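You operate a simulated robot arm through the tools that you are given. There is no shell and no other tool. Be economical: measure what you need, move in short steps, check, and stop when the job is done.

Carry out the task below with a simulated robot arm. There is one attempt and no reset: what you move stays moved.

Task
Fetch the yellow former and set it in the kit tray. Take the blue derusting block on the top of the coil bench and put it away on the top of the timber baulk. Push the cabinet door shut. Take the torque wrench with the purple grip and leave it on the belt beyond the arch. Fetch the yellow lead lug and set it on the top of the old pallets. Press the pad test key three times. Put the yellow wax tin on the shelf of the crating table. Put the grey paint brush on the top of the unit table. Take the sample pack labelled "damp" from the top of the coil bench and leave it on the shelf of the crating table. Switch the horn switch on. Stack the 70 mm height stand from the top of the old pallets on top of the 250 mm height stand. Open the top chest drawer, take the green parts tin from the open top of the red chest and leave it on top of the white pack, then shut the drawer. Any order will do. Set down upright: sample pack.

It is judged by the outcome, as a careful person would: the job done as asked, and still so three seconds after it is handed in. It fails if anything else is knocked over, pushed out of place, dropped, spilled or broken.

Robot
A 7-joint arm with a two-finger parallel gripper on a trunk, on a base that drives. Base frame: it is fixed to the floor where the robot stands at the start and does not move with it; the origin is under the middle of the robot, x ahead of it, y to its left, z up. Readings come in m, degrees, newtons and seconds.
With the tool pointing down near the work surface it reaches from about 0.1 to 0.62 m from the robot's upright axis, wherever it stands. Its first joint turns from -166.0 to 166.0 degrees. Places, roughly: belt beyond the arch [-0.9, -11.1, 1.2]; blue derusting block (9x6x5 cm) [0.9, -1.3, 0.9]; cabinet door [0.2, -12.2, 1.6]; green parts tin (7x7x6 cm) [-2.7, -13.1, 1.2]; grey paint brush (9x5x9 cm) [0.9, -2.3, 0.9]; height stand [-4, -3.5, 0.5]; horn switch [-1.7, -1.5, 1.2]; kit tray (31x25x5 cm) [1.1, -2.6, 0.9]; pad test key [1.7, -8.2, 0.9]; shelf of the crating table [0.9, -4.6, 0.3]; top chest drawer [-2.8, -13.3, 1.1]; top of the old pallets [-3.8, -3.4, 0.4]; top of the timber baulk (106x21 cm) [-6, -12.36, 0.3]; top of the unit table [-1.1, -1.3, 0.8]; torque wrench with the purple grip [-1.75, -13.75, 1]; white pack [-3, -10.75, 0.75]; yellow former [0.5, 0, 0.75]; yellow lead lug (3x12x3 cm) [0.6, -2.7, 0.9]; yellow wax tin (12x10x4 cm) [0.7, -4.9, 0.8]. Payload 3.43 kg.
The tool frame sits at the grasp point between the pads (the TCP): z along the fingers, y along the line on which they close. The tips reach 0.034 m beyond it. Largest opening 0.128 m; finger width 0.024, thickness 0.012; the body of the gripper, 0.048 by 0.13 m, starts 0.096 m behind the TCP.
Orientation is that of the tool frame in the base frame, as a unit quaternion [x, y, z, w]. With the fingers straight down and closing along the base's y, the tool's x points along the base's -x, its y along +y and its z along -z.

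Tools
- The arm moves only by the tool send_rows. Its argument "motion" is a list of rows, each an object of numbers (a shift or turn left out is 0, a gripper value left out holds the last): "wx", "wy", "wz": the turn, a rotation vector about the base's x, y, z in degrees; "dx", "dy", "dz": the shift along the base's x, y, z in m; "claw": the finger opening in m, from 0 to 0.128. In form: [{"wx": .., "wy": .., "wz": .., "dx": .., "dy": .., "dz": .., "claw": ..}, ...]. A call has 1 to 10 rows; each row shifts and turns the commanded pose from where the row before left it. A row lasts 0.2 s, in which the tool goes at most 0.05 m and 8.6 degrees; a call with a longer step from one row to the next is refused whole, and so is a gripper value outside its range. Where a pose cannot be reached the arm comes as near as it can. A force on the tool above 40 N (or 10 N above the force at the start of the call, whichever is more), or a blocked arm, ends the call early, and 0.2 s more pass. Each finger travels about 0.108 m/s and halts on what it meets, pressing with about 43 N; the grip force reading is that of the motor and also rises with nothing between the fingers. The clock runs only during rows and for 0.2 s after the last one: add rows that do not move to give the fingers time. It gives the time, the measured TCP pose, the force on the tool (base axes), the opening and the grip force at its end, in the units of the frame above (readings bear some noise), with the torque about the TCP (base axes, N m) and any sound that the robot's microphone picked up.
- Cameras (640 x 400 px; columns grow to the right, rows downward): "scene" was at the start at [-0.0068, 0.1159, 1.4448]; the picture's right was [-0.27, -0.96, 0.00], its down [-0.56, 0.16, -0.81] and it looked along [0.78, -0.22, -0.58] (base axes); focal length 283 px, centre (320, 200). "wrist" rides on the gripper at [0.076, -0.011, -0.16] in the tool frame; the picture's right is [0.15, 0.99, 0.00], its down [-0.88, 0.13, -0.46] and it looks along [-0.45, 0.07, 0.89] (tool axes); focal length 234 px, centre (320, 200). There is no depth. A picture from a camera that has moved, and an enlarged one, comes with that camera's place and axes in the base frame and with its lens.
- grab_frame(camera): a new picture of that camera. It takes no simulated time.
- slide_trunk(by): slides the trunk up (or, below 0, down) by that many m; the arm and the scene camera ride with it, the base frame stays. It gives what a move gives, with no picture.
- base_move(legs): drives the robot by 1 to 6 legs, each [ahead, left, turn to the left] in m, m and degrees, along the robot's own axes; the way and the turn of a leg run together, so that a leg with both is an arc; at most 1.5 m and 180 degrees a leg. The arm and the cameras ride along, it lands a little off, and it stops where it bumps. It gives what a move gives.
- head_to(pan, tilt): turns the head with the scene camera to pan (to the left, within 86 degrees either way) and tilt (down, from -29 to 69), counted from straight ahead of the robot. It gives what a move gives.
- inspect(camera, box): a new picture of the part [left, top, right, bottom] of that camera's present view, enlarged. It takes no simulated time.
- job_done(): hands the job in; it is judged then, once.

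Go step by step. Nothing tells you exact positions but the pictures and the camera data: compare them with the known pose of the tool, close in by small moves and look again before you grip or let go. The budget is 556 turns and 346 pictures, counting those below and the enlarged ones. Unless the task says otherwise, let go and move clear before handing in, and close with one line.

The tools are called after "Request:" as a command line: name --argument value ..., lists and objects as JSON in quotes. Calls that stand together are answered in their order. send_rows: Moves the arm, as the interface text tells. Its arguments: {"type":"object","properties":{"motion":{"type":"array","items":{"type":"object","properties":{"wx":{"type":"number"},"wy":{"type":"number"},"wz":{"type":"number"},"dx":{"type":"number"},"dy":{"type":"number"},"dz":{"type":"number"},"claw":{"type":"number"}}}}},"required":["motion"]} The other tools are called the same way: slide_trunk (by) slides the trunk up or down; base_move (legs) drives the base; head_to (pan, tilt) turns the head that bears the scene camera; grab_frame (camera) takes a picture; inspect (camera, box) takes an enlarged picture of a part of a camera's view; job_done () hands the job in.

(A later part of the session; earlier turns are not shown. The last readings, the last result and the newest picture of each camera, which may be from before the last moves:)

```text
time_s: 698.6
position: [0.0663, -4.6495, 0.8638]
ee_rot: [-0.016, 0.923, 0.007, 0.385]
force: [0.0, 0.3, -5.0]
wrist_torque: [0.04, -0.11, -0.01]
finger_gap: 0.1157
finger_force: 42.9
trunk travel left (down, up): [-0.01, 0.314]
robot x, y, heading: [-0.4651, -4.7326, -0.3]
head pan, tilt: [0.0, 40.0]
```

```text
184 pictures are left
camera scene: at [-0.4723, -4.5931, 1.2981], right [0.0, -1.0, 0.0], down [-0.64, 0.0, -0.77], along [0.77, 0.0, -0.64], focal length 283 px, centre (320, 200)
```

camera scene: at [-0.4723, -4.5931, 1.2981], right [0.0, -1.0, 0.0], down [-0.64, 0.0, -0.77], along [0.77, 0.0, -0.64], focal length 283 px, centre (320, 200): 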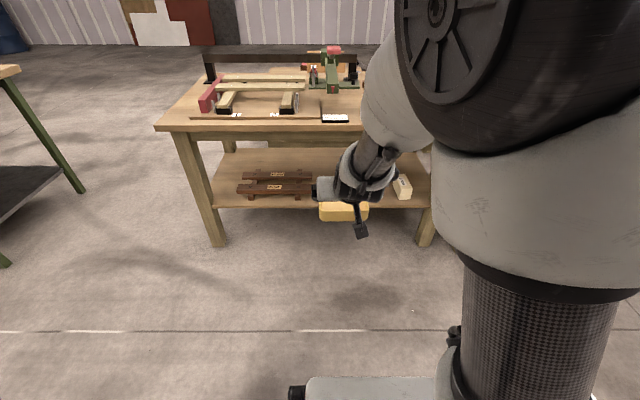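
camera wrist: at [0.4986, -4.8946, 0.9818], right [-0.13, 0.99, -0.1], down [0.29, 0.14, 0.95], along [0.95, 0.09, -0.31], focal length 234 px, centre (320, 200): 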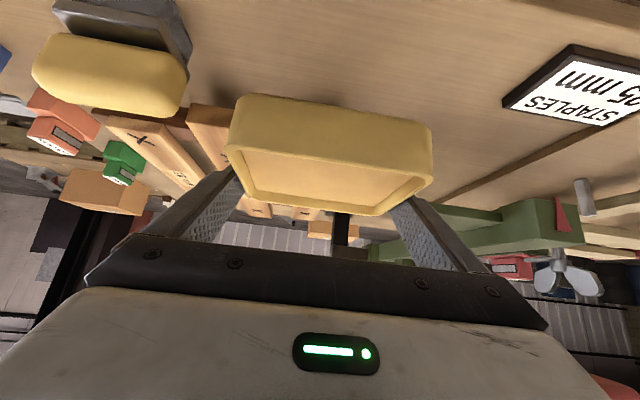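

Request:
send_rows --motion '[{"dz": -0.044, "dx": 0.008}, {"dz": -0.044, "dx": 0.008}, {"dz": -0.044, "dx": 0.008}, {"dz": -0.044, "dx": 0.008}, {"dz": -0.044, "dx": 0.008}, {"dz": -0.044, "dx": 0.012}, {"dz": -0.044, "dx": 0.012}, {"dz": -0.044, "dx": 0.015}, {"dz": -0.044, "dx": 0.015}, {"dz": -0.035, "dx": 0.015}]'

Request:
base_move --legs '[[0.33, 0, 0.3]]'

Request:
grab_frame --camera "wrist"

Request:
grab_frame --camera "scene"

```text
time_s: 700.8
position: [0.1769, -4.6475, 0.4324]
ee_rot: [-0.016, 0.923, 0.007, 0.385]
force: [1.1, 0.0, -4.3]
wrist_torque: [-0.03, -0.02, 0.02]
finger_gap: 0.1154
finger_force: 42.7
trunk travel left (down, up): [-0.01, 0.314]
robot x, y, heading: [-0.4694, -4.7325, -0.1]
head pan, tilt: [0.0, 40.0]
```

```text
time_s: 702.9
position: [0.4989, -4.6445, 0.4314]
ee_rot: [-0.017, 0.923, 0.007, 0.384]
force: [1.7, 0.1, -5.8]
wrist_torque: [-0.04, -0.09, 0.02]
finger_gap: 0.1153
finger_force: 43.1
trunk travel left (down, up): [-0.01, 0.314]
robot x, y, heading: [-0.1434, -4.7338, -0.0]
head pan, tilt: [0.0, 40.0]
```

```text
183 pictures are left
camera wrist: at [0.3336, -4.6625, 0.4911], right [-0.14, 0.98, -0.1], down [0.29, 0.14, 0.95], along [0.95, 0.1, -0.31], focal length 234 px, centre (320, 200)
```

wrist: 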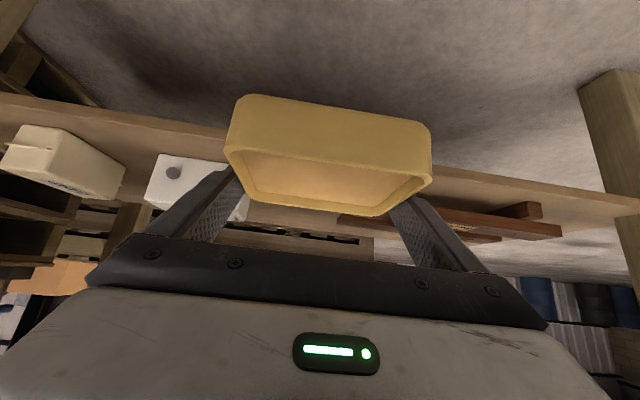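

```text
182 pictures are left
camera scene: at [-0.1479, -4.5934, 1.298], right [0.0, -1.0, 0.0], down [-0.64, 0.0, -0.77], along [0.77, 0.0, -0.64], focal length 283 px, centre (320, 200)
```

scene: 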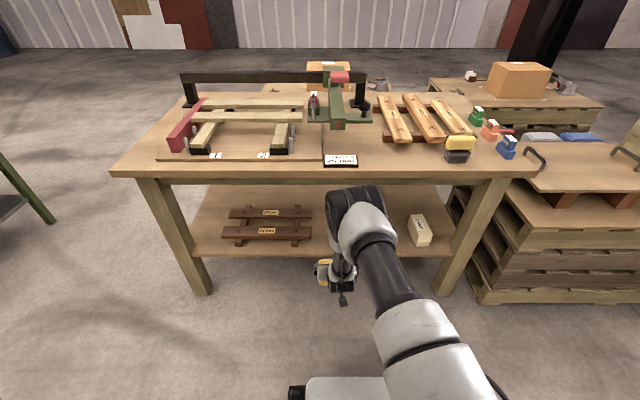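

Request:
send_rows --motion '[{"dy": -0.008}, {}]'

Request:
base_move --legs '[[0.14, 0, 0]]'

Request:
grab_frame --camera "wrist"

```text
time_s: 703.5
position: [0.4998, -4.6505, 0.4311]
ee_rot: [-0.018, 0.923, 0.008, 0.385]
force: [0.4, -0.6, -4.7]
wrist_torque: [0.01, -0.05, 0.02]
finger_gap: 0.1153
finger_force: 43.0
trunk travel left (down, up): [-0.01, 0.314]
robot x, y, heading: [-0.145, -4.7341, 0.4]
head pan, tilt: [0.0, 40.0]
```

```text
time_s: 704.9
position: [0.6399, -4.6519, 0.4317]
ee_rot: [-0.017, 0.923, 0.007, 0.384]
force: [0.2, -0.8, -4.9]
wrist_torque: [-0.03, -0.05, 0.02]
finger_gap: 0.1151
finger_force: 43.2
trunk travel left (down, up): [-0.01, 0.314]
robot x, y, heading: [-0.0043, -4.731, -0.1]
head pan, tilt: [0.0, 40.0]
```

```text
181 pictures are left
camera wrist: at [0.4731, -4.67, 0.4909], right [-0.14, 0.98, -0.1], down [0.29, 0.14, 0.95], along [0.95, 0.1, -0.31], focal length 234 px, centre (320, 200)
```

wrist: 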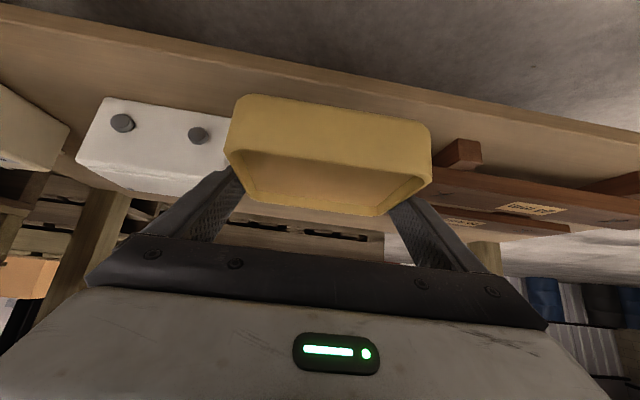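

Request:
inspect --camera "scene" --box '[200, 200, 460, 340]'

```text
2.46 times, centred on (330, 270) of scene
camera zoom: at [-0.0082, -4.5931, 1.298], right [0.0, -1.0, 0.0], down [-0.64, 0.0, -0.77], along [0.77, 0.0, -0.64], focal length 697 px, centre (295, 28)
```

zoom: 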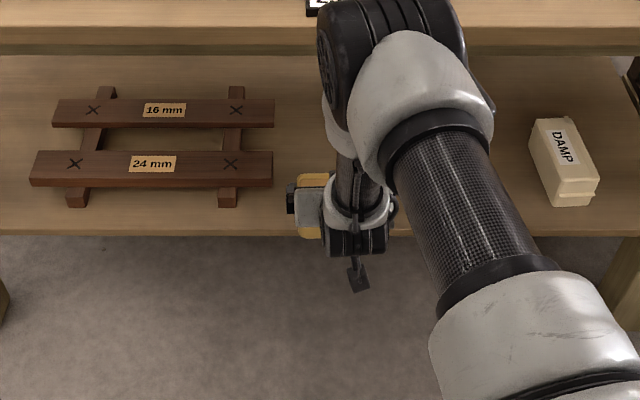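

Request:
base_move --legs '[[0.085, 0, 0]]'

Request:
send_rows --motion '[{"dz": -0.025}, {"dz": -0.025}, {"dz": -0.01}, {}]'

Request:
grab_frame --camera "wrist"

```text
time_s: 705.9
position: [0.725, -4.651, 0.4318]
ee_rot: [-0.019, 0.923, 0.008, 0.384]
force: [0.6, -0.3, -5.7]
wrist_torque: [0.01, -0.09, -0.01]
finger_gap: 0.1151
finger_force: 43.0
trunk travel left (down, up): [-0.01, 0.314]
robot x, y, heading: [0.0828, -4.7335, 0.2]
head pan, tilt: [0.0, 40.0]
```

```text
time_s: 706.9
position: [0.7235, -4.6518, 0.3708]
ee_rot: [-0.018, 0.923, 0.008, 0.385]
force: [0.5, 0.5, -4.9]
wrist_torque: [0.02, -0.06, 0.03]
finger_gap: 0.115
finger_force: 42.9
trunk travel left (down, up): [-0.01, 0.314]
robot x, y, heading: [0.0812, -4.7354, 0.2]
head pan, tilt: [0.0, 40.0]
```

```text
179 pictures are left
camera wrist: at [0.5569, -4.6702, 0.4301], right [-0.14, 0.98, -0.1], down [0.29, 0.14, 0.95], along [0.95, 0.1, -0.31], focal length 234 px, centre (320, 200)
```

wrist: 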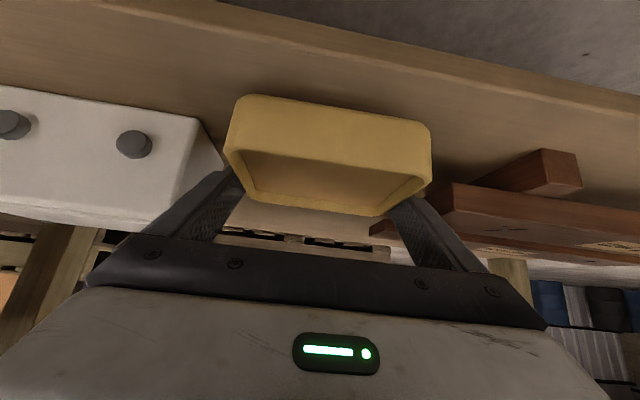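

Request:
send_rows --motion '[{"dz": -0.004}, {"dz": -0.003}, {"dz": -0.003}, {}]'

```text
time_s: 707.9
position: [0.7223, -4.651, 0.3619]
ee_rot: [-0.019, 0.923, 0.007, 0.384]
force: [-0.1, 0.1, -5.6]
wrist_torque: [0.01, -0.09, 0.05]
finger_gap: 0.1148
finger_force: 43.1
trunk travel left (down, up): [-0.01, 0.314]
robot x, y, heading: [0.0879, -4.734, 0.4]
head pan, tilt: [0.0, 40.0]
```

Request:
send_rows --motion '[{"dz": -0.003}, {"dz": -0.003}, {"dz": -0.002}, {}]'

```text
time_s: 708.9
position: [0.7234, -4.6517, 0.3542]
ee_rot: [-0.019, 0.923, 0.008, 0.384]
force: [0.1, 0.0, -5.8]
wrist_torque: [-0.01, -0.03, -0.02]
finger_gap: 0.1151
finger_force: 43.0
trunk travel left (down, up): [-0.01, 0.314]
robot x, y, heading: [0.0825, -4.7324, 0.5]
head pan, tilt: [0.0, 40.0]
```

Request:
send_rows --motion '[{"dz": -0.002}, {"dz": -0.002}, {}]'

```text
time_s: 709.7
position: [0.7243, -4.6518, 0.352]
ee_rot: [-0.018, 0.922, 0.008, 0.387]
force: [-8.2, 1.2, 19.4]
wrist_torque: [-1.36, 0.39, -0.59]
finger_gap: 0.1149
finger_force: 42.9
trunk travel left (down, up): [-0.01, 0.314]
robot x, y, heading: [0.0844, -4.7305, 0.2]
head pan, tilt: [0.0, 40.0]
```

Contact. Releasing to full opening and backing out.

Request:
send_rows --motion '[{"dz": 0.001, "claw": 0.12}, {"claw": 0.127}, {}, {"dx": -0.008, "dz": 0.008}, {"dx": -0.015, "dz": 0.015}, {"dx": -0.02, "dz": 0.02}]'

Request:
grab_frame --camera "wrist"

```text
time_s: 711.1
position: [0.6793, -4.653, 0.3948]
ee_rot: [-0.018, 0.923, 0.007, 0.384]
force: [0.2, -0.1, -0.1]
wrist_torque: [-0.01, 0.0, 0.01]
finger_gap: 0.1268
finger_force: 0.1
trunk travel left (down, up): [-0.01, 0.314]
robot x, y, heading: [0.0833, -4.7317, 0.4]
head pan, tilt: [0.0, 40.0]
```

```text
178 pictures are left
camera wrist: at [0.5133, -4.6716, 0.4531], right [-0.14, 0.98, -0.1], down [0.29, 0.14, 0.95], along [0.95, 0.1, -0.31], focal length 234 px, centre (320, 200)
```

wrist: 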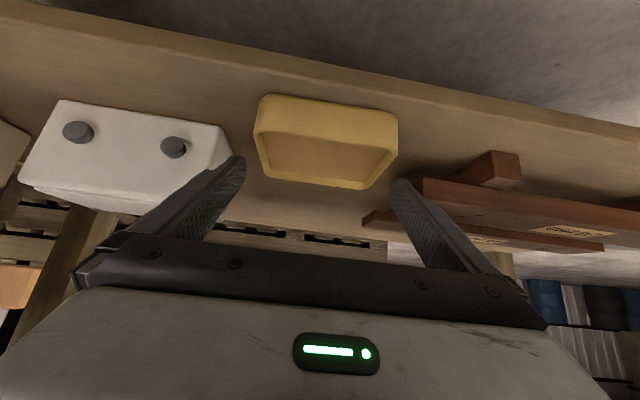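

The tin rests on the shelf. Backing out, restoring the arm to vertical, then fetching the blue block from the bench's far side.

Request:
base_move --legs '[[-0.5, 0, 0]]'

Request:
send_rows --motion '[{"dz": 0.045, "dx": -0.01}, {"dz": 0.045, "dx": -0.01}, {"dz": 0.045, "dx": -0.01}, {"dz": 0.045, "dx": -0.01}, {"dz": 0.045, "wy": 7.5}, {"dz": 0.045, "wy": 7.5}, {"dz": 0.045, "wy": 7.5}, {"dz": 0.045, "wy": 7.5}, {"dz": 0.045, "wy": 7.5}, {"dz": 0.045, "wy": 7.5}]'

Request:
slide_trunk --by 0.14

Request:
grab_frame --camera "scene"

```text
time_s: 714.1
position: [0.1802, -4.6514, 0.3945]
ee_rot: [-0.021, 0.923, 0.008, 0.384]
force: [0.5, 0.2, -0.3]
wrist_torque: [-0.03, 0.01, 0.03]
finger_gap: 0.127
finger_force: 0.2
trunk travel left (down, up): [-0.01, 0.314]
robot x, y, heading: [-0.415, -4.7333, 0.4]
head pan, tilt: [0.0, 40.0]
```

```text
time_s: 716.3
position: [0.1399, -4.6506, 0.8445]
ee_rot: [-0.017, 1.0, 0.016, 0.001]
force: [0.7, 0.0, -0.5]
wrist_torque: [-0.03, 0.05, -0.02]
finger_gap: 0.127
finger_force: 0.2
trunk travel left (down, up): [-0.01, 0.314]
robot x, y, heading: [-0.4188, -4.7374, 0.6]
head pan, tilt: [0.0, 40.0]
```

```text
time_s: 718.0
position: [0.1392, -4.6483, 0.9831]
ee_rot: [-0.016, 1.0, 0.017, 0.001]
force: [-0.1, 0.5, -0.3]
wrist_torque: [-0.02, -0.02, 0.0]
finger_gap: 0.1269
finger_force: 0.1
trunk travel left (down, up): [-0.15, 0.174]
robot x, y, heading: [-0.4155, -4.737, 0.6]
head pan, tilt: [0.0, 40.0]
```

```text
177 pictures are left
camera scene: at [-0.4251, -4.5961, 1.4379], right [0.01, -1.0, 0.0], down [-0.64, -0.01, -0.77], along [0.77, 0.01, -0.64], focal length 283 px, centre (320, 200)
```

scene: 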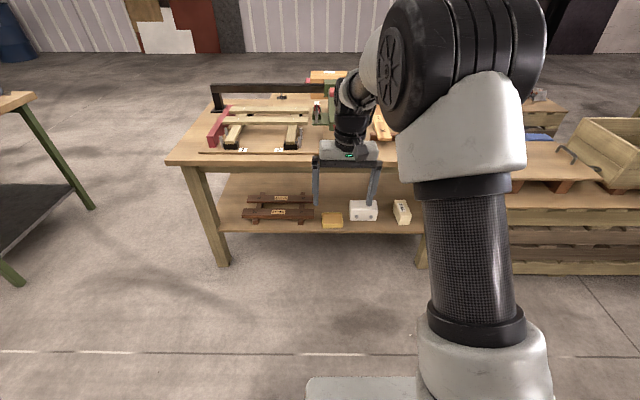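

Request:
send_rows --motion '[{"wx": -1.8, "dz": 0.04, "claw": 0.09}, {"dz": 0.04, "dx": -0.02}, {"dz": 0.04, "dx": -0.025}, {"dx": -0.04}, {"dx": -0.04}]'

Request:
base_move --legs '[[0, 1.33, -0.6], [0, 0, 90], [0, 0, 90], [-1.1, 0, 0]]'

```text
time_s: 719.1
position: [0.0155, -4.6484, 1.1036]
ee_rot: [-0.016, 1.0, 0.001, 0.001]
force: [-0.5, -0.6, -0.1]
wrist_torque: [-0.01, 0.04, 0.0]
finger_gap: 0.0898
finger_force: 0.1
trunk travel left (down, up): [-0.15, 0.174]
robot x, y, heading: [-0.4184, -4.7372, 0.4]
head pan, tilt: [0.0, 40.0]
```

```text
time_s: 745.2
position: [0.231, -3.5113, 1.1028]
ee_rot: [1.0, -0.007, -0.001, 0.001]
force: [0.3, 0.2, 0.8]
wrist_torque: [0.0, -0.01, -0.01]
finger_gap: 0.0897
finger_force: 0.0
trunk travel left (down, up): [-0.15, 0.174]
robot x, y, heading: [0.6674, -3.4457, 177.8]
head pan, tilt: [0.0, 40.0]
```

Request:
base_move --legs '[[0, -0.04, 2], [-1.2, 0, 0], [0, -1.1, 0], [0, -1.0, 0]]'

Request:
grab_frame --camera "wrist"

```text
time_s: 772.1
position: [1.447, -1.3783, 1.1039]
ee_rot: [1.0, 0.009, -0.002, 0.001]
force: [0.1, 0.6, -0.5]
wrist_torque: [-0.03, -0.01, 0.0]
finger_gap: 0.0899
finger_force: 0.0
trunk travel left (down, up): [-0.15, 0.174]
robot x, y, heading: [1.8795, -1.2977, 179.8]
head pan, tilt: [0.0, 40.0]
```

```text
176 pictures are left
camera wrist: at [1.5233, -1.3666, 1.2629], right [0.16, -0.99, 0.0], down [-0.88, -0.15, 0.46], along [-0.45, -0.08, -0.89], focal length 234 px, centre (320, 200)
```

wrist: 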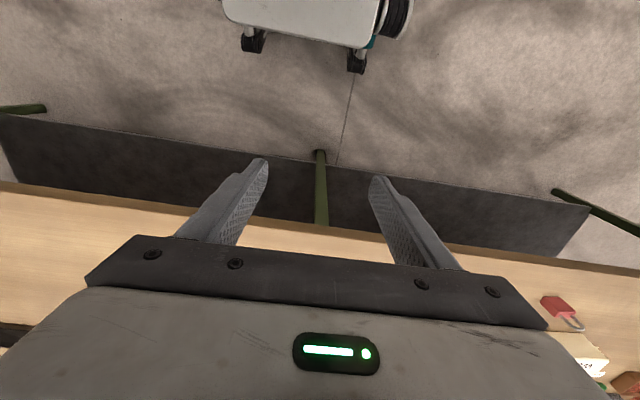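

Request:
base_move --legs '[[0.31, 0, 0.2]]'

Request:
send_rows --motion '[{"dx": -0.04, "dy": 0.015}, {"dx": -0.04, "dy": 0.015}, {"dx": -0.04, "dy": 0.015}, {"dx": -0.04, "dy": 0.015, "dz": -0.02}, {"dx": -0.02, "dy": 0.015, "dz": -0.02}, {}]'

Request:
grab_frame --camera "wrist"

```text
time_s: 774.1
position: [1.1437, -1.3781, 1.1042]
ee_rot: [1.0, 0.01, -0.002, 0.001]
force: [0.0, 0.6, -0.5]
wrist_torque: [0.02, -0.01, 0.0]
finger_gap: 0.0899
finger_force: 0.1
trunk travel left (down, up): [-0.15, 0.174]
robot x, y, heading: [1.579, -1.2967, 179.9]
head pan, tilt: [0.0, 40.0]
```

```text
time_s: 775.5
position: [0.9612, -1.3036, 1.0645]
ee_rot: [1.0, 0.01, -0.002, 0.001]
force: [0.8, -0.5, -0.8]
wrist_torque: [0.01, -0.02, 0.01]
finger_gap: 0.0898
finger_force: 0.1
trunk travel left (down, up): [-0.15, 0.174]
robot x, y, heading: [1.5763, -1.2992, 179.5]
head pan, tilt: [0.0, 40.0]
```

```text
175 pictures are left
camera wrist: at [1.0375, -1.2901, 1.2242], right [0.17, -0.99, 0.0], down [-0.88, -0.15, 0.46], along [-0.45, -0.08, -0.89], focal length 234 px, centre (320, 200)
```

wrist: 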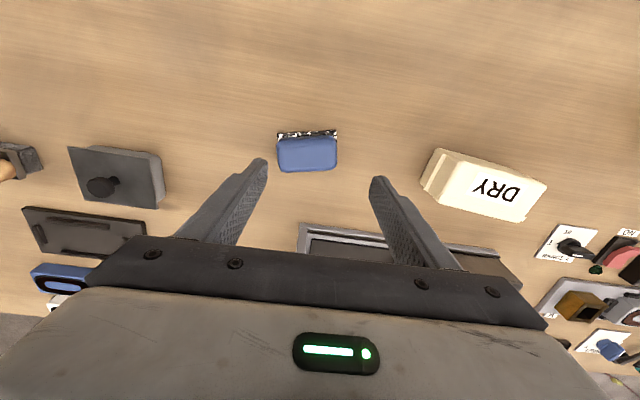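

Block centre ≈(0.947, −1.288), long axis rotated ~14°. Aligning, opening wide, and descending.

Request:
send_rows --motion '[{"wz": 7, "dx": -0.007, "dy": 0.008, "claw": 0.118}, {"wz": 7, "dx": -0.007, "dy": 0.008}, {"dz": -0.04}, {"dz": -0.04}, {}]'

Request:
grab_frame --camera "wrist"

```text
time_s: 776.7
position: [0.9488, -1.2865, 0.9827]
ee_rot: [0.991, 0.132, -0.001, 0.002]
force: [0.3, 0.0, 0.5]
wrist_torque: [0.01, 0.01, -0.01]
finger_gap: 0.1182
finger_force: 0.1
trunk travel left (down, up): [-0.15, 0.174]
robot x, y, heading: [1.5783, -1.2994, 179.9]
head pan, tilt: [0.0, 40.0]
```

```text
174 pictures are left
camera wrist: at [1.0193, -1.256, 1.1425], right [0.4, -0.92, 0.0], down [-0.81, -0.35, 0.46], along [-0.42, -0.18, -0.89], focal length 234 px, centre (320, 200)
```

wrist: 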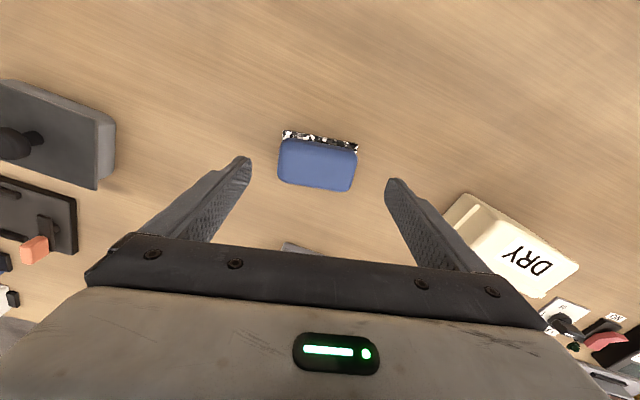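

Request:
send_rows --motion '[{"dx": -0.006, "dz": -0.03}, {"dz": -0.03}, {"dz": -0.024}, {}, {"claw": 0.1}, {"claw": 0.085}, {"claw": 0.07}, {"claw": 0.07}, {}]'

Request:
grab_frame --camera "wrist"

```text
time_s: 778.7
position: [0.945, -1.2866, 0.8972]
ee_rot: [0.991, 0.132, -0.002, 0.002]
force: [-0.8, -0.3, -0.4]
wrist_torque: [0.0, 0.0, -0.04]
finger_gap: 0.0897
finger_force: 42.6
trunk travel left (down, up): [-0.15, 0.174]
robot x, y, heading: [1.5756, -1.2948, 179.7]
head pan, tilt: [0.0, 40.0]
```

```text
173 pictures are left
camera wrist: at [1.0147, -1.2571, 1.0572], right [0.4, -0.92, 0.0], down [-0.81, -0.35, 0.46], along [-0.42, -0.18, -0.89], focal length 234 px, centre (320, 200)
```

wrist: 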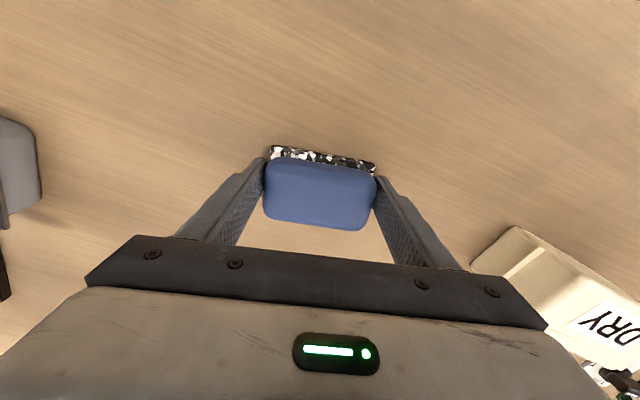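

Gripped at 90 mm. Lifting and retracting.

Request:
send_rows --motion '[{"dz": 0.03}, {"dz": 0.04}, {"dz": 0.045}, {"dz": 0.045}, {"dz": 0.04}, {"dx": 0.045, "wz": -5}, {"dx": 0.045, "wz": -5}, {"dx": 0.045, "wz": -5}, {"dx": 0.045}, {"dx": 0.03}]'

Request:
grab_frame --camera "wrist"

```text
time_s: 780.9
position: [1.154, -1.2887, 1.0989]
ee_rot: [1.0, 0.001, -0.002, 0.001]
force: [0.5, 0.5, -1.6]
wrist_torque: [0.0, -0.01, 0.0]
finger_gap: 0.0895
finger_force: 43.4
trunk travel left (down, up): [-0.15, 0.174]
robot x, y, heading: [1.5729, -1.2958, 180.0]
head pan, tilt: [0.0, 40.0]
```

```text
172 pictures are left
camera wrist: at [1.2302, -1.2778, 1.2584], right [0.15, -0.99, 0.0], down [-0.88, -0.13, 0.46], along [-0.45, -0.07, -0.89], focal length 234 px, centre (320, 200)
```

wrist: 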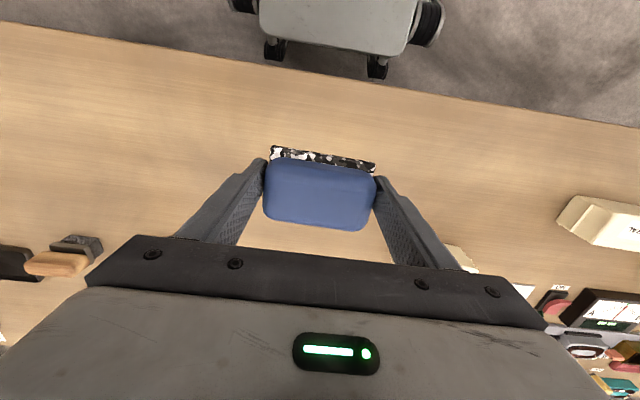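

Request:
base_move --legs '[[-0.3, 0, 0], [0, 1.05, 0], [0, 1.05, 0], [0.95, 0, 0]]'

Request:
base_move --legs '[[0.95, 0, 0], [0, 0, 90]]'

Request:
head_to --pan 5 --tilt 10

Request:
grab_frame --camera "scene"

```text
time_s: 807.8
position: [0.4971, -3.3768, 1.0979]
ee_rot: [1.0, -0.016, -0.002, 0.0]
force: [-0.2, -0.5, -1.3]
wrist_torque: [0.01, -0.01, 0.01]
finger_gap: 0.0894
finger_force: 42.8
trunk travel left (down, up): [-0.15, 0.174]
robot x, y, heading: [0.9225, -3.3986, 178.0]
head pan, tilt: [0.0, 40.0]
```

```text
time_s: 816.7
position: [-0.0314, -3.7854, 1.0984]
ee_rot: [0.711, 0.703, 0.0, 0.002]
force: [0.9, 1.0, -1.6]
wrist_torque: [0.0, 0.01, -0.02]
finger_gap: 0.0891
finger_force: 43.2
trunk travel left (down, up): [-0.15, 0.174]
robot x, y, heading: [-0.0152, -3.3593, -90.6]
head pan, tilt: [0.0, 40.0]
```

```text
time_s: 817.7
position: [-0.0319, -3.7865, 1.0977]
ee_rot: [0.711, 0.703, -0.001, 0.002]
force: [-1.1, 0.0, -1.5]
wrist_torque: [-0.01, -0.01, 0.0]
finger_gap: 0.0892
finger_force: 43.2
trunk travel left (down, up): [-0.15, 0.174]
robot x, y, heading: [-0.0168, -3.3588, -90.9]
head pan, tilt: [5.0, 10.0]
```

```text
171 pictures are left
camera scene: at [0.1285, -3.3666, 1.4856], right [-1.0, -0.07, 0.0], down [-0.01, 0.17, -0.98], along [0.07, -0.98, -0.17], focal length 283 px, centre (320, 200)
```

scene: 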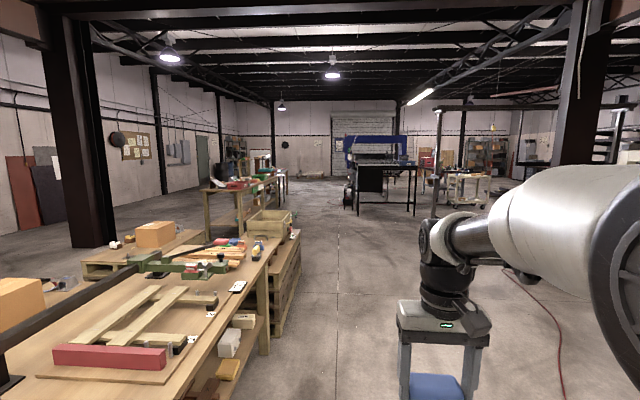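

Request:
inspect --camera "scene" --box '[180, 80, 560, 280]'

```text
1.68 times, centred on (370, 180) of scene
camera zoom: at [0.1285, -3.3666, 1.4856], right [-1.0, -0.07, 0.0], down [-0.01, 0.17, -0.98], along [0.07, -0.98, -0.17], focal length 477 px, centre (236, 234)
```

zoom: 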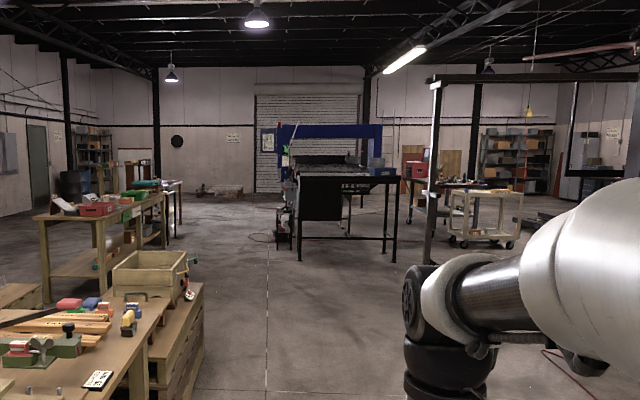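

Aisle is clear ahead. Driving south about 4 m and looking.

Request:
base_move --legs '[[1.4, 0, 0.9], [1.4, 0, 0], [1.2, 0, 0]]'

Request:
head_to --pan 20 --tilt 12

Request:
grab_frame --camera "scene"

Request:
head_to --pan -80 --tilt 15

Request:
grab_frame --camera "scene"

```text
time_s: 837.0
position: [0.0258, -7.8175, 1.0982]
ee_rot: [0.697, 0.717, 0.0, 0.002]
force: [-0.6, 0.1, -1.2]
wrist_torque: [0.02, 0.0, 0.0]
finger_gap: 0.0894
finger_force: 42.8
trunk travel left (down, up): [-0.15, 0.174]
robot x, y, heading: [0.0199, -7.3919, -88.8]
head pan, tilt: [5.0, 10.0]
```

```text
time_s: 837.8
position: [0.0234, -7.8174, 1.0984]
ee_rot: [0.697, 0.717, -0.001, 0.002]
force: [0.7, 0.1, -0.8]
wrist_torque: [-0.01, 0.0, 0.02]
finger_gap: 0.0889
finger_force: 43.2
trunk travel left (down, up): [-0.15, 0.174]
robot x, y, heading: [0.0249, -7.388, -88.6]
head pan, tilt: [20.0, 12.0]
```

```text
169 pictures are left
camera scene: at [0.1921, -7.387, 1.4824], right [-0.93, -0.36, 0.0], down [-0.08, 0.19, -0.98], along [0.35, -0.91, -0.21], focal length 283 px, centre (320, 200)
```

scene: 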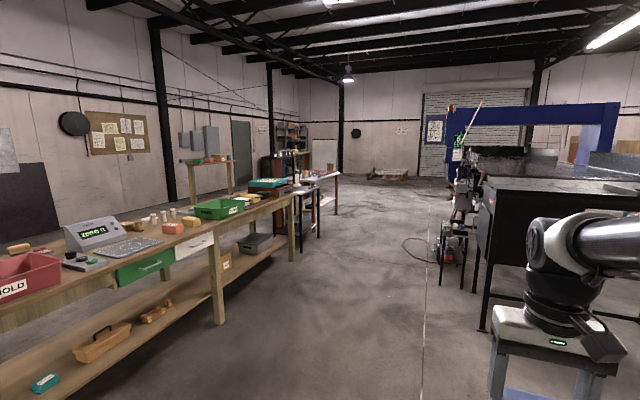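

```text
time_s: 839.6
position: [0.0254, -7.8175, 1.0981]
ee_rot: [0.698, 0.716, 0.0, 0.001]
force: [-0.3, -0.4, -0.9]
wrist_torque: [0.02, -0.02, 0.0]
finger_gap: 0.0893
finger_force: 43.2
trunk travel left (down, up): [-0.15, 0.174]
robot x, y, heading: [0.0221, -7.394, -88.7]
head pan, tilt: [-80.0, 15.0]
```

```text
168 pictures are left
camera scene: at [0.0668, -7.3184, 1.4776], right [-0.2, 0.98, 0.0], down [0.25, 0.05, -0.97], along [-0.95, -0.19, -0.26], focal length 283 px, centre (320, 200)
```

scene: 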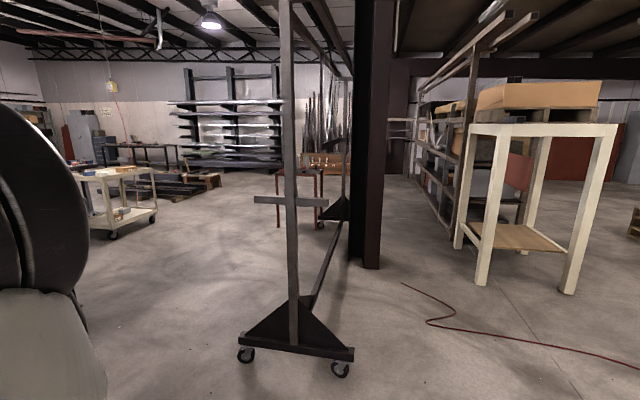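

The gantry foot is at x≈−1.36, y −7.5…−8.1, and the belt machine starts near y≈−9.9, so I'll go west along y≈−9.0.

Request:
base_move --legs '[[1.55, 0, -1.2], [0, 0, -90], [1.4, 0, 0]]'

Request:
head_to --pan 30 --tilt 15

Request:
grab_frame --camera "scene"

```text
refused: 1.55 is not a number from -1.5 to 1.5
```

```text
time_s: 841.5
position: [0.0249, -7.8168, 1.0992]
ee_rot: [0.697, 0.717, -0.001, 0.002]
force: [0.4, 0.1, -1.6]
wrist_torque: [-0.02, 0.02, -0.01]
finger_gap: 0.0893
finger_force: 42.3
trunk travel left (down, up): [-0.15, 0.174]
robot x, y, heading: [0.0222, -7.3928, -88.8]
head pan, tilt: [30.0, 15.0]
```

```text
167 pictures are left
camera scene: at [0.2068, -7.38, 1.4776], right [-0.85, -0.52, 0.0], down [-0.13, 0.22, -0.97], along [0.5, -0.83, -0.26], focal length 283 px, centre (320, 200)
```

scene: 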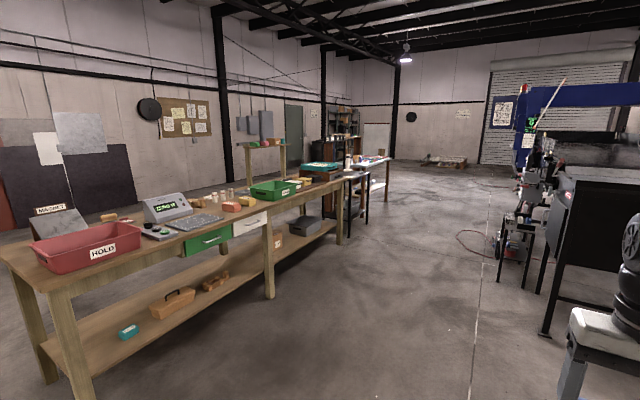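

Request:
base_move --legs '[[1.45, 0, -1.2], [0, 0, -90], [1.4, 0, 0]]'

Request:
head_to --pan 30 --tilt 15

Request:
grab_frame --camera "scene"

```text
time_s: 859.1
position: [-1.7658, -8.8363, 1.0992]
ee_rot: [1.0, 0.007, -0.001, 0.001]
force: [-0.1, -0.1, -1.2]
wrist_torque: [0.01, 0.0, 0.01]
finger_gap: 0.0891
finger_force: 43.8
trunk travel left (down, up): [-0.15, 0.174]
robot x, y, heading: [-1.3405, -8.8411, -179.5]
head pan, tilt: [30.0, 15.0]
```

```text
time_s: 859.7
position: [-1.7659, -8.8352, 1.0982]
ee_rot: [1.0, 0.006, -0.001, 0.0]
force: [0.0, 0.6, -0.9]
wrist_torque: [-0.01, -0.05, -0.01]
finger_gap: 0.0893
finger_force: 43.1
trunk travel left (down, up): [-0.15, 0.174]
robot x, y, heading: [-1.3393, -8.839, -179.6]
head pan, tilt: [30.0, 15.0]
```

```text
166 pictures are left
camera scene: at [-1.3321, -9.0254, 1.4776], right [-0.51, 0.86, 0.0], down [0.22, 0.13, -0.97], along [-0.83, -0.49, -0.26], focal length 283 px, centre (320, 200)
```

scene: 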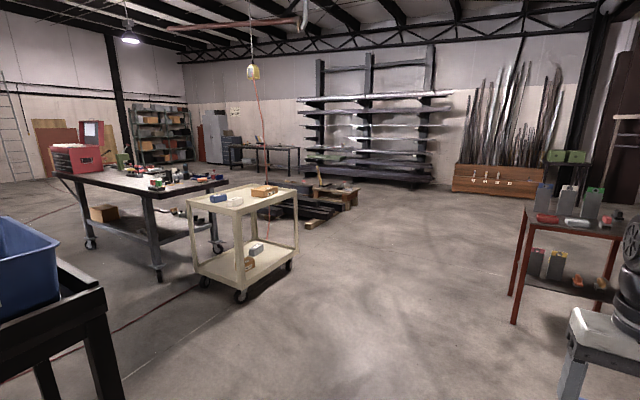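

Request:
inspect --camera "scene" --box '[180, 140, 400, 300]'

```text
2.50 times, centred on (290, 220) of scene
camera zoom: at [-1.3321, -9.0254, 1.4776], right [-0.51, 0.86, 0.0], down [0.22, 0.13, -0.97], along [-0.83, -0.49, -0.26], focal length 708 px, centre (395, 150)
```

zoom: 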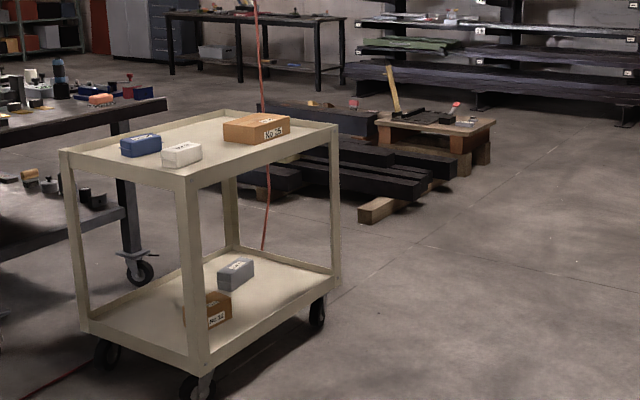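

The timber baulk appears behind the black beams, near (−5.9, −12.4). I'll drive west to about x=−4.3 and look from there.

Request:
base_move --legs '[[1.45, 0, 0], [1.45, 0, 0]]'

Request:
head_to --pan 60 --tilt 20

Request:
grab_frame --camera "scene"

```text
time_s: 870.0
position: [-3.7627, -8.8437, 1.0973]
ee_rot: [1.0, 0.001, 0.0, 0.0]
force: [0.2, 0.6, -2.0]
wrist_torque: [0.02, -0.06, -0.03]
finger_gap: 0.0891
finger_force: 43.4
trunk travel left (down, up): [-0.15, 0.174]
robot x, y, heading: [-3.3394, -8.852, 179.7]
head pan, tilt: [30.0, 15.0]
stopped in leg 2: the robot was blocked; the commanded pose is now the measured one
```

```text
time_s: 871.0
position: [-3.7627, -8.8439, 1.0978]
ee_rot: [1.0, 0.0, -0.001, 0.0]
force: [-0.2, 1.0, -1.1]
wrist_torque: [0.01, 0.01, 0.03]
finger_gap: 0.0893
finger_force: 42.9
trunk travel left (down, up): [-0.15, 0.174]
robot x, y, heading: [-3.34, -8.8506, 180.2]
head pan, tilt: [60.0, 20.0]
```

```text
164 pictures are left
camera scene: at [-3.2954, -9.0732, 1.4694], right [-0.86, 0.5, 0.0], down [0.17, 0.3, -0.94], along [-0.47, -0.81, -0.34], focal length 283 px, centre (320, 200)
```

scene: 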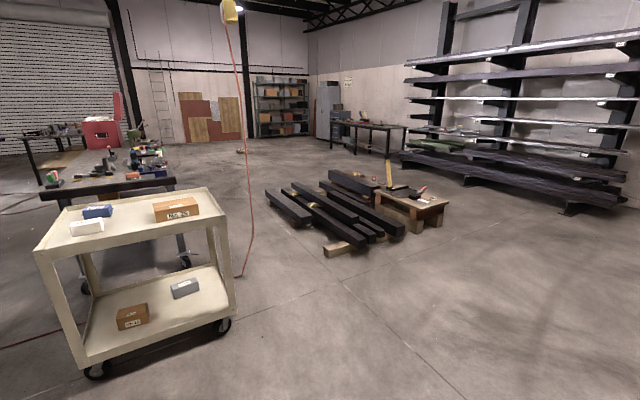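

The base was stopped by something ahead — the red-legged table. I'll look at it to check nothing was disturbed.

Request:
head_to --pan 0 --tilt 30

Request:
grab_frame --camera "scene"

Request:
grab_frame --camera "wrist"

```text
time_s: 872.3
position: [-3.7615, -8.8436, 1.097]
ee_rot: [1.0, 0.002, 0.0, 0.0]
force: [-0.4, -0.9, -1.2]
wrist_torque: [0.02, 0.02, -0.03]
finger_gap: 0.0891
finger_force: 43.0
trunk travel left (down, up): [-0.15, 0.174]
robot x, y, heading: [-3.3367, -8.8495, 179.8]
head pan, tilt: [0.0, 30.0]
```

```text
163 pictures are left
camera scene: at [-3.339, -8.9925, 1.4534], right [0.0, 1.0, 0.0], down [0.5, 0.0, -0.87], along [-0.87, 0.0, -0.5], focal length 283 px, centre (320, 200)
```

scene: 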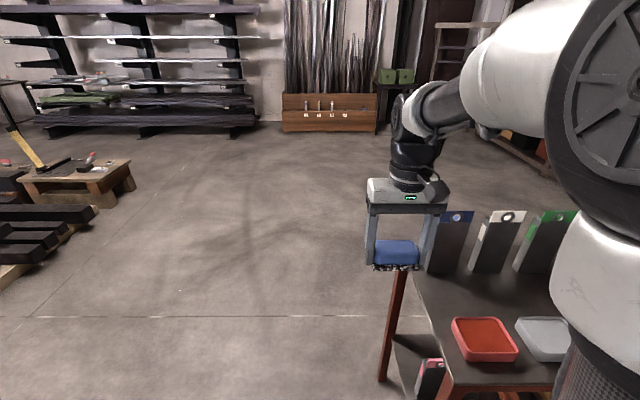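

```text
162 pictures are left
camera wrist: at [-3.6864, -8.8332, 1.2569], right [0.15, -0.99, 0.0], down [-0.88, -0.13, 0.46], along [-0.45, -0.07, -0.89], focal length 234 px, centre (320, 200)
```

wrist: 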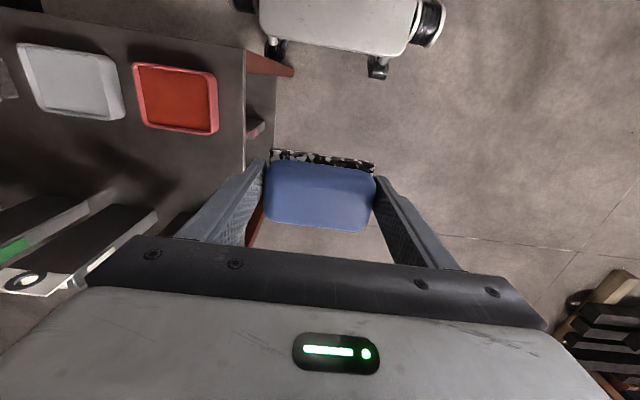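

Everything on that table still stands; I only touched its corner. I'll back off, take the corridor at y≈−9.75, and go round to the baulk's west side.

Request:
base_move --legs '[[-0.15, 0, 0], [0, 0.9, 0], [1.3, 0, 0], [1.3, 0, 0]]'

Request:
head_to --pan 45 --tilt 30

Request:
grab_frame --camera "scene"

```text
time_s: 894.6
position: [-6.236, -9.6598, 1.0982]
ee_rot: [1.0, -0.016, -0.001, 0.001]
force: [0.4, -1.1, -1.7]
wrist_torque: [0.0, -0.01, -0.02]
finger_gap: 0.0895
finger_force: 43.5
trunk travel left (down, up): [-0.15, 0.174]
robot x, y, heading: [-5.8098, -9.6819, 178.3]
head pan, tilt: [0.0, 30.0]
```

```text
time_s: 895.7
position: [-6.2362, -9.6594, 1.0973]
ee_rot: [1.0, -0.014, -0.001, 0.001]
force: [-0.2, 0.6, -1.5]
wrist_torque: [-0.01, 0.02, -0.01]
finger_gap: 0.089
finger_force: 43.0
trunk travel left (down, up): [-0.15, 0.174]
robot x, y, heading: [-5.8141, -9.683, 178.1]
head pan, tilt: [45.0, 30.0]
```

```text
161 pictures are left
camera scene: at [-5.7943, -9.8867, 1.4533], right [-0.68, 0.73, 0.0], down [0.37, 0.34, -0.87], along [-0.63, -0.59, -0.5], focal length 283 px, centre (320, 200)
```

scene: 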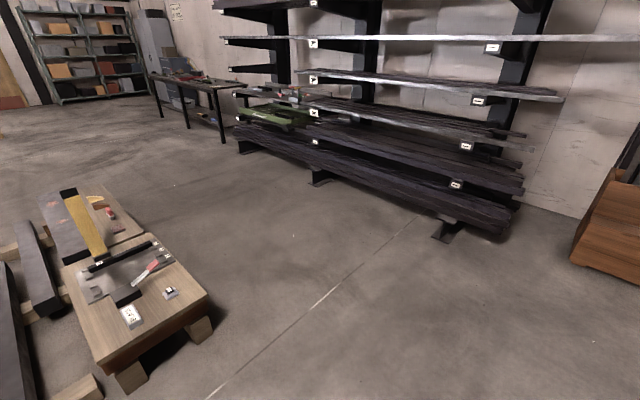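

The small bench spans x −5.69…−6.16, y −10.93…−11.73; rack front x≈−7.75. I'll pass between them at x≈−6.85 and face +x near y≈−12.2.

Request:
base_move --legs '[[1.05, 0, 0], [0, 0, 91], [0, 0, 91], [0, -1.3, 0]]'

Request:
head_to --pan -20 --tilt 40

Request:
grab_frame --camera "scene"

Request:
grab_frame --camera "wrist"

```text
time_s: 921.3
position: [-6.4062, -10.9364, 1.0965]
ee_rot: [-0.01, 1.0, 0.0, 0.0]
force: [0.3, -0.6, -1.6]
wrist_torque: [-0.01, 0.02, 0.01]
finger_gap: 0.0894
finger_force: 42.9
trunk travel left (down, up): [-0.15, 0.174]
robot x, y, heading: [-6.8327, -10.9373, 1.1]
head pan, tilt: [45.0, 30.0]
```

```text
time_s: 922.7
position: [-6.4075, -10.937, 1.0973]
ee_rot: [-0.01, 1.0, 0.0, 0.0]
force: [-0.2, -1.1, -1.0]
wrist_torque: [0.01, -0.01, 0.0]
finger_gap: 0.0893
finger_force: 43.1
trunk travel left (down, up): [-0.15, 0.174]
robot x, y, heading: [-6.8313, -10.9369, 0.7]
head pan, tilt: [-20.0, 40.0]
```

```text
160 pictures are left
camera scene: at [-6.8457, -10.8266, 1.438], right [-0.33, -0.95, 0.0], down [-0.61, 0.21, -0.77], along [0.72, -0.25, -0.64], focal length 283 px, centre (320, 200)
```

scene: 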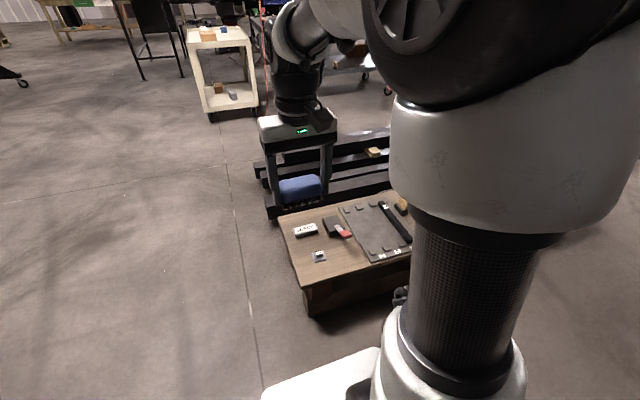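

```text
159 pictures are left
camera wrist: at [-6.4833, -10.9506, 1.257], right [-0.17, 0.99, 0.0], down [0.88, 0.15, 0.46], along [0.45, 0.08, -0.89], focal length 234 px, centre (320, 200)
```

wrist: 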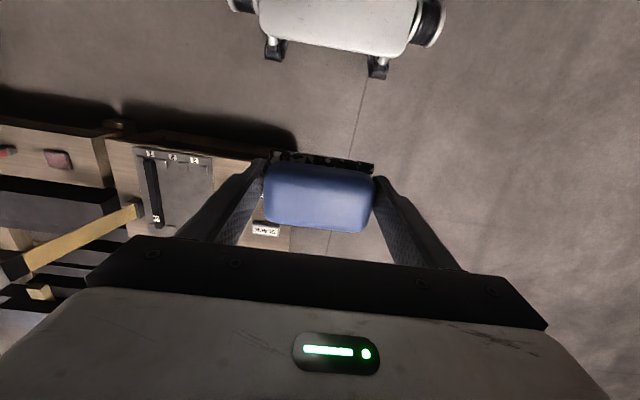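

The brown baulk lies just south of the bench, around x≈−6.0, y≈−11.8…−12.9. Strafing on to y≈−12.3.

Request:
base_move --legs '[[0, -1.35, -0.7]]'

Request:
head_to --pan 5 --tilt 50

Request:
grab_frame --camera "scene"

Request:
grab_frame --camera "wrist"

```text
time_s: 935.9
position: [-6.4053, -12.3063, 1.097]
ee_rot: [0.003, 1.0, -0.001, 0.0]
force: [0.3, -0.6, -1.6]
wrist_torque: [-0.02, 0.04, 0.03]
finger_gap: 0.089
finger_force: 43.2
trunk travel left (down, up): [-0.15, 0.174]
robot x, y, heading: [-6.8271, -12.2939, -0.9]
head pan, tilt: [-20.0, 40.0]
```

```text
time_s: 936.8
position: [-6.4039, -12.3052, 1.097]
ee_rot: [0.005, 1.0, 0.0, 0.0]
force: [0.9, 0.4, -2.0]
wrist_torque: [0.03, 0.0, 0.01]
finger_gap: 0.0894
finger_force: 43.1
trunk travel left (down, up): [-0.15, 0.174]
robot x, y, heading: [-6.8308, -12.2912, -0.6]
head pan, tilt: [5.0, 50.0]
```

```text
158 pictures are left
camera scene: at [-6.8433, -12.1472, 1.4238], right [0.07, -1.0, 0.0], down [-0.76, -0.06, -0.64], along [0.64, 0.05, -0.77], focal length 283 px, centre (320, 200)
```

scene: 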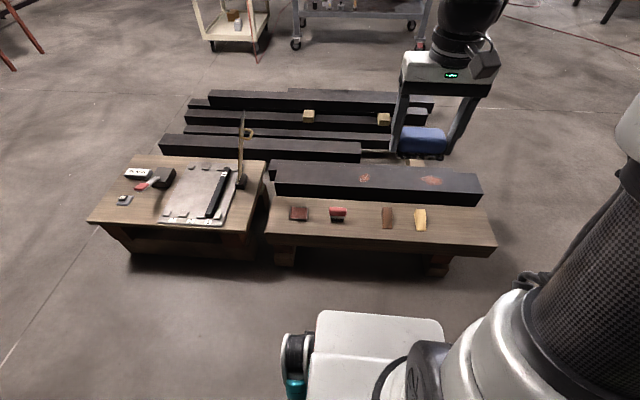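

```text
157 pictures are left
camera wrist: at [-6.4818, -12.3172, 1.257], right [-0.14, 0.99, 0.0], down [0.88, 0.12, 0.46], along [0.45, 0.06, -0.89], focal length 234 px, centre (320, 200)
```

wrist: 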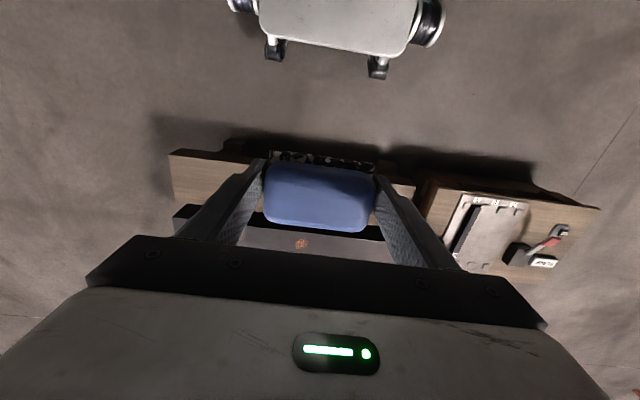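

The timber baulk's top is free at its south end (y −12.62…−12.9, x −6.14…−5.9). I'll move closer, lower the trunk, and place the block at about (−6.04, −12.76).

Request:
base_move --legs '[[0.26, -0.4, 0.6]]'

Request:
slide_trunk --by -0.14

Request:
send_rows --motion '[{"dz": -0.04, "dx": 0.015, "dy": -0.01}, {"dz": -0.04, "dx": 0.015, "dy": -0.01}, {"dz": -0.04, "dx": 0.015, "dy": -0.01}, {"dz": -0.04, "dx": 0.015, "dy": -0.01}, {"dz": -0.04, "dx": 0.015, "dy": -0.01}, {"dz": -0.04, "dx": 0.015, "dy": -0.01}, {"dz": -0.04, "dx": 0.015}]'

Request:
grab_frame --camera "wrist"

Request:
grab_frame --camera "scene"

```text
time_s: 941.2
position: [-6.1468, -12.7114, 1.0971]
ee_rot: [-0.002, 1.0, 0.001, 0.001]
force: [-0.5, -0.3, -1.6]
wrist_torque: [0.0, 0.03, -0.01]
finger_gap: 0.0893
finger_force: 43.3
trunk travel left (down, up): [-0.15, 0.174]
robot x, y, heading: [-6.5749, -12.7015, -0.2]
head pan, tilt: [5.0, 50.0]
```

```text
time_s: 942.9
position: [-6.148, -12.712, 0.9566]
ee_rot: [-0.001, 1.0, 0.001, 0.001]
force: [-0.3, 0.3, -1.1]
wrist_torque: [0.0, -0.03, 0.03]
finger_gap: 0.0891
finger_force: 42.7
trunk travel left (down, up): [-0.01, 0.314]
robot x, y, heading: [-6.5749, -12.7032, -0.2]
head pan, tilt: [5.0, 50.0]
```

```text
time_s: 944.5
position: [-6.042, -12.7712, 0.6764]
ee_rot: [-0.001, 1.0, 0.001, 0.002]
force: [-1.3, 0.6, -1.2]
wrist_torque: [0.03, 0.02, 0.02]
finger_gap: 0.089
finger_force: 42.9
trunk travel left (down, up): [-0.01, 0.314]
robot x, y, heading: [-6.5749, -12.7049, -0.5]
head pan, tilt: [5.0, 50.0]
```

```text
156 pictures are left
camera wrist: at [-6.1189, -12.7826, 0.836], right [-0.15, 0.99, 0.0], down [0.88, 0.13, 0.46], along [0.45, 0.07, -0.89], focal length 234 px, centre (320, 200)
```

wrist: 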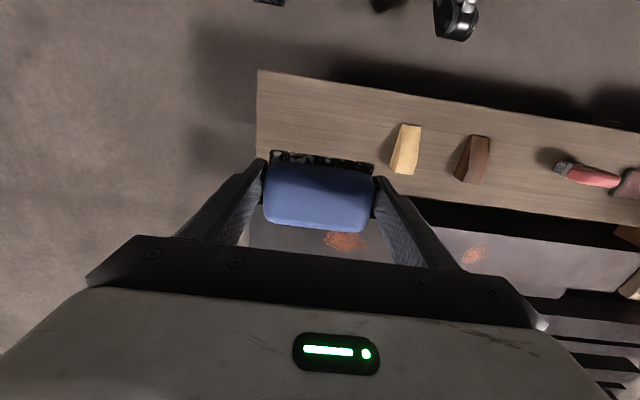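

```text
155 pictures are left
camera scene: at [-6.5879, -12.5574, 1.2839], right [0.08, -1.0, 0.0], down [-0.76, -0.06, -0.64], along [0.64, 0.05, -0.77], focal length 283 px, centre (320, 200)
```

scene: 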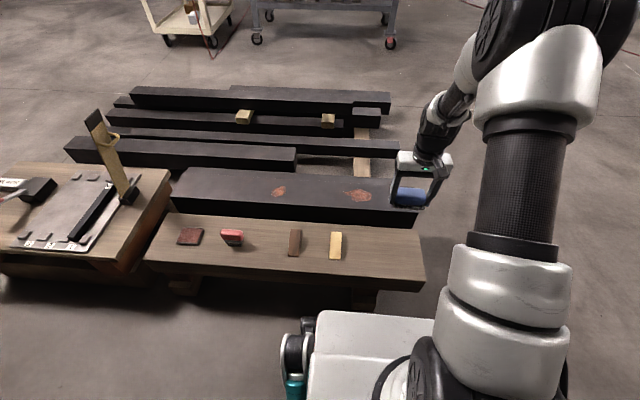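

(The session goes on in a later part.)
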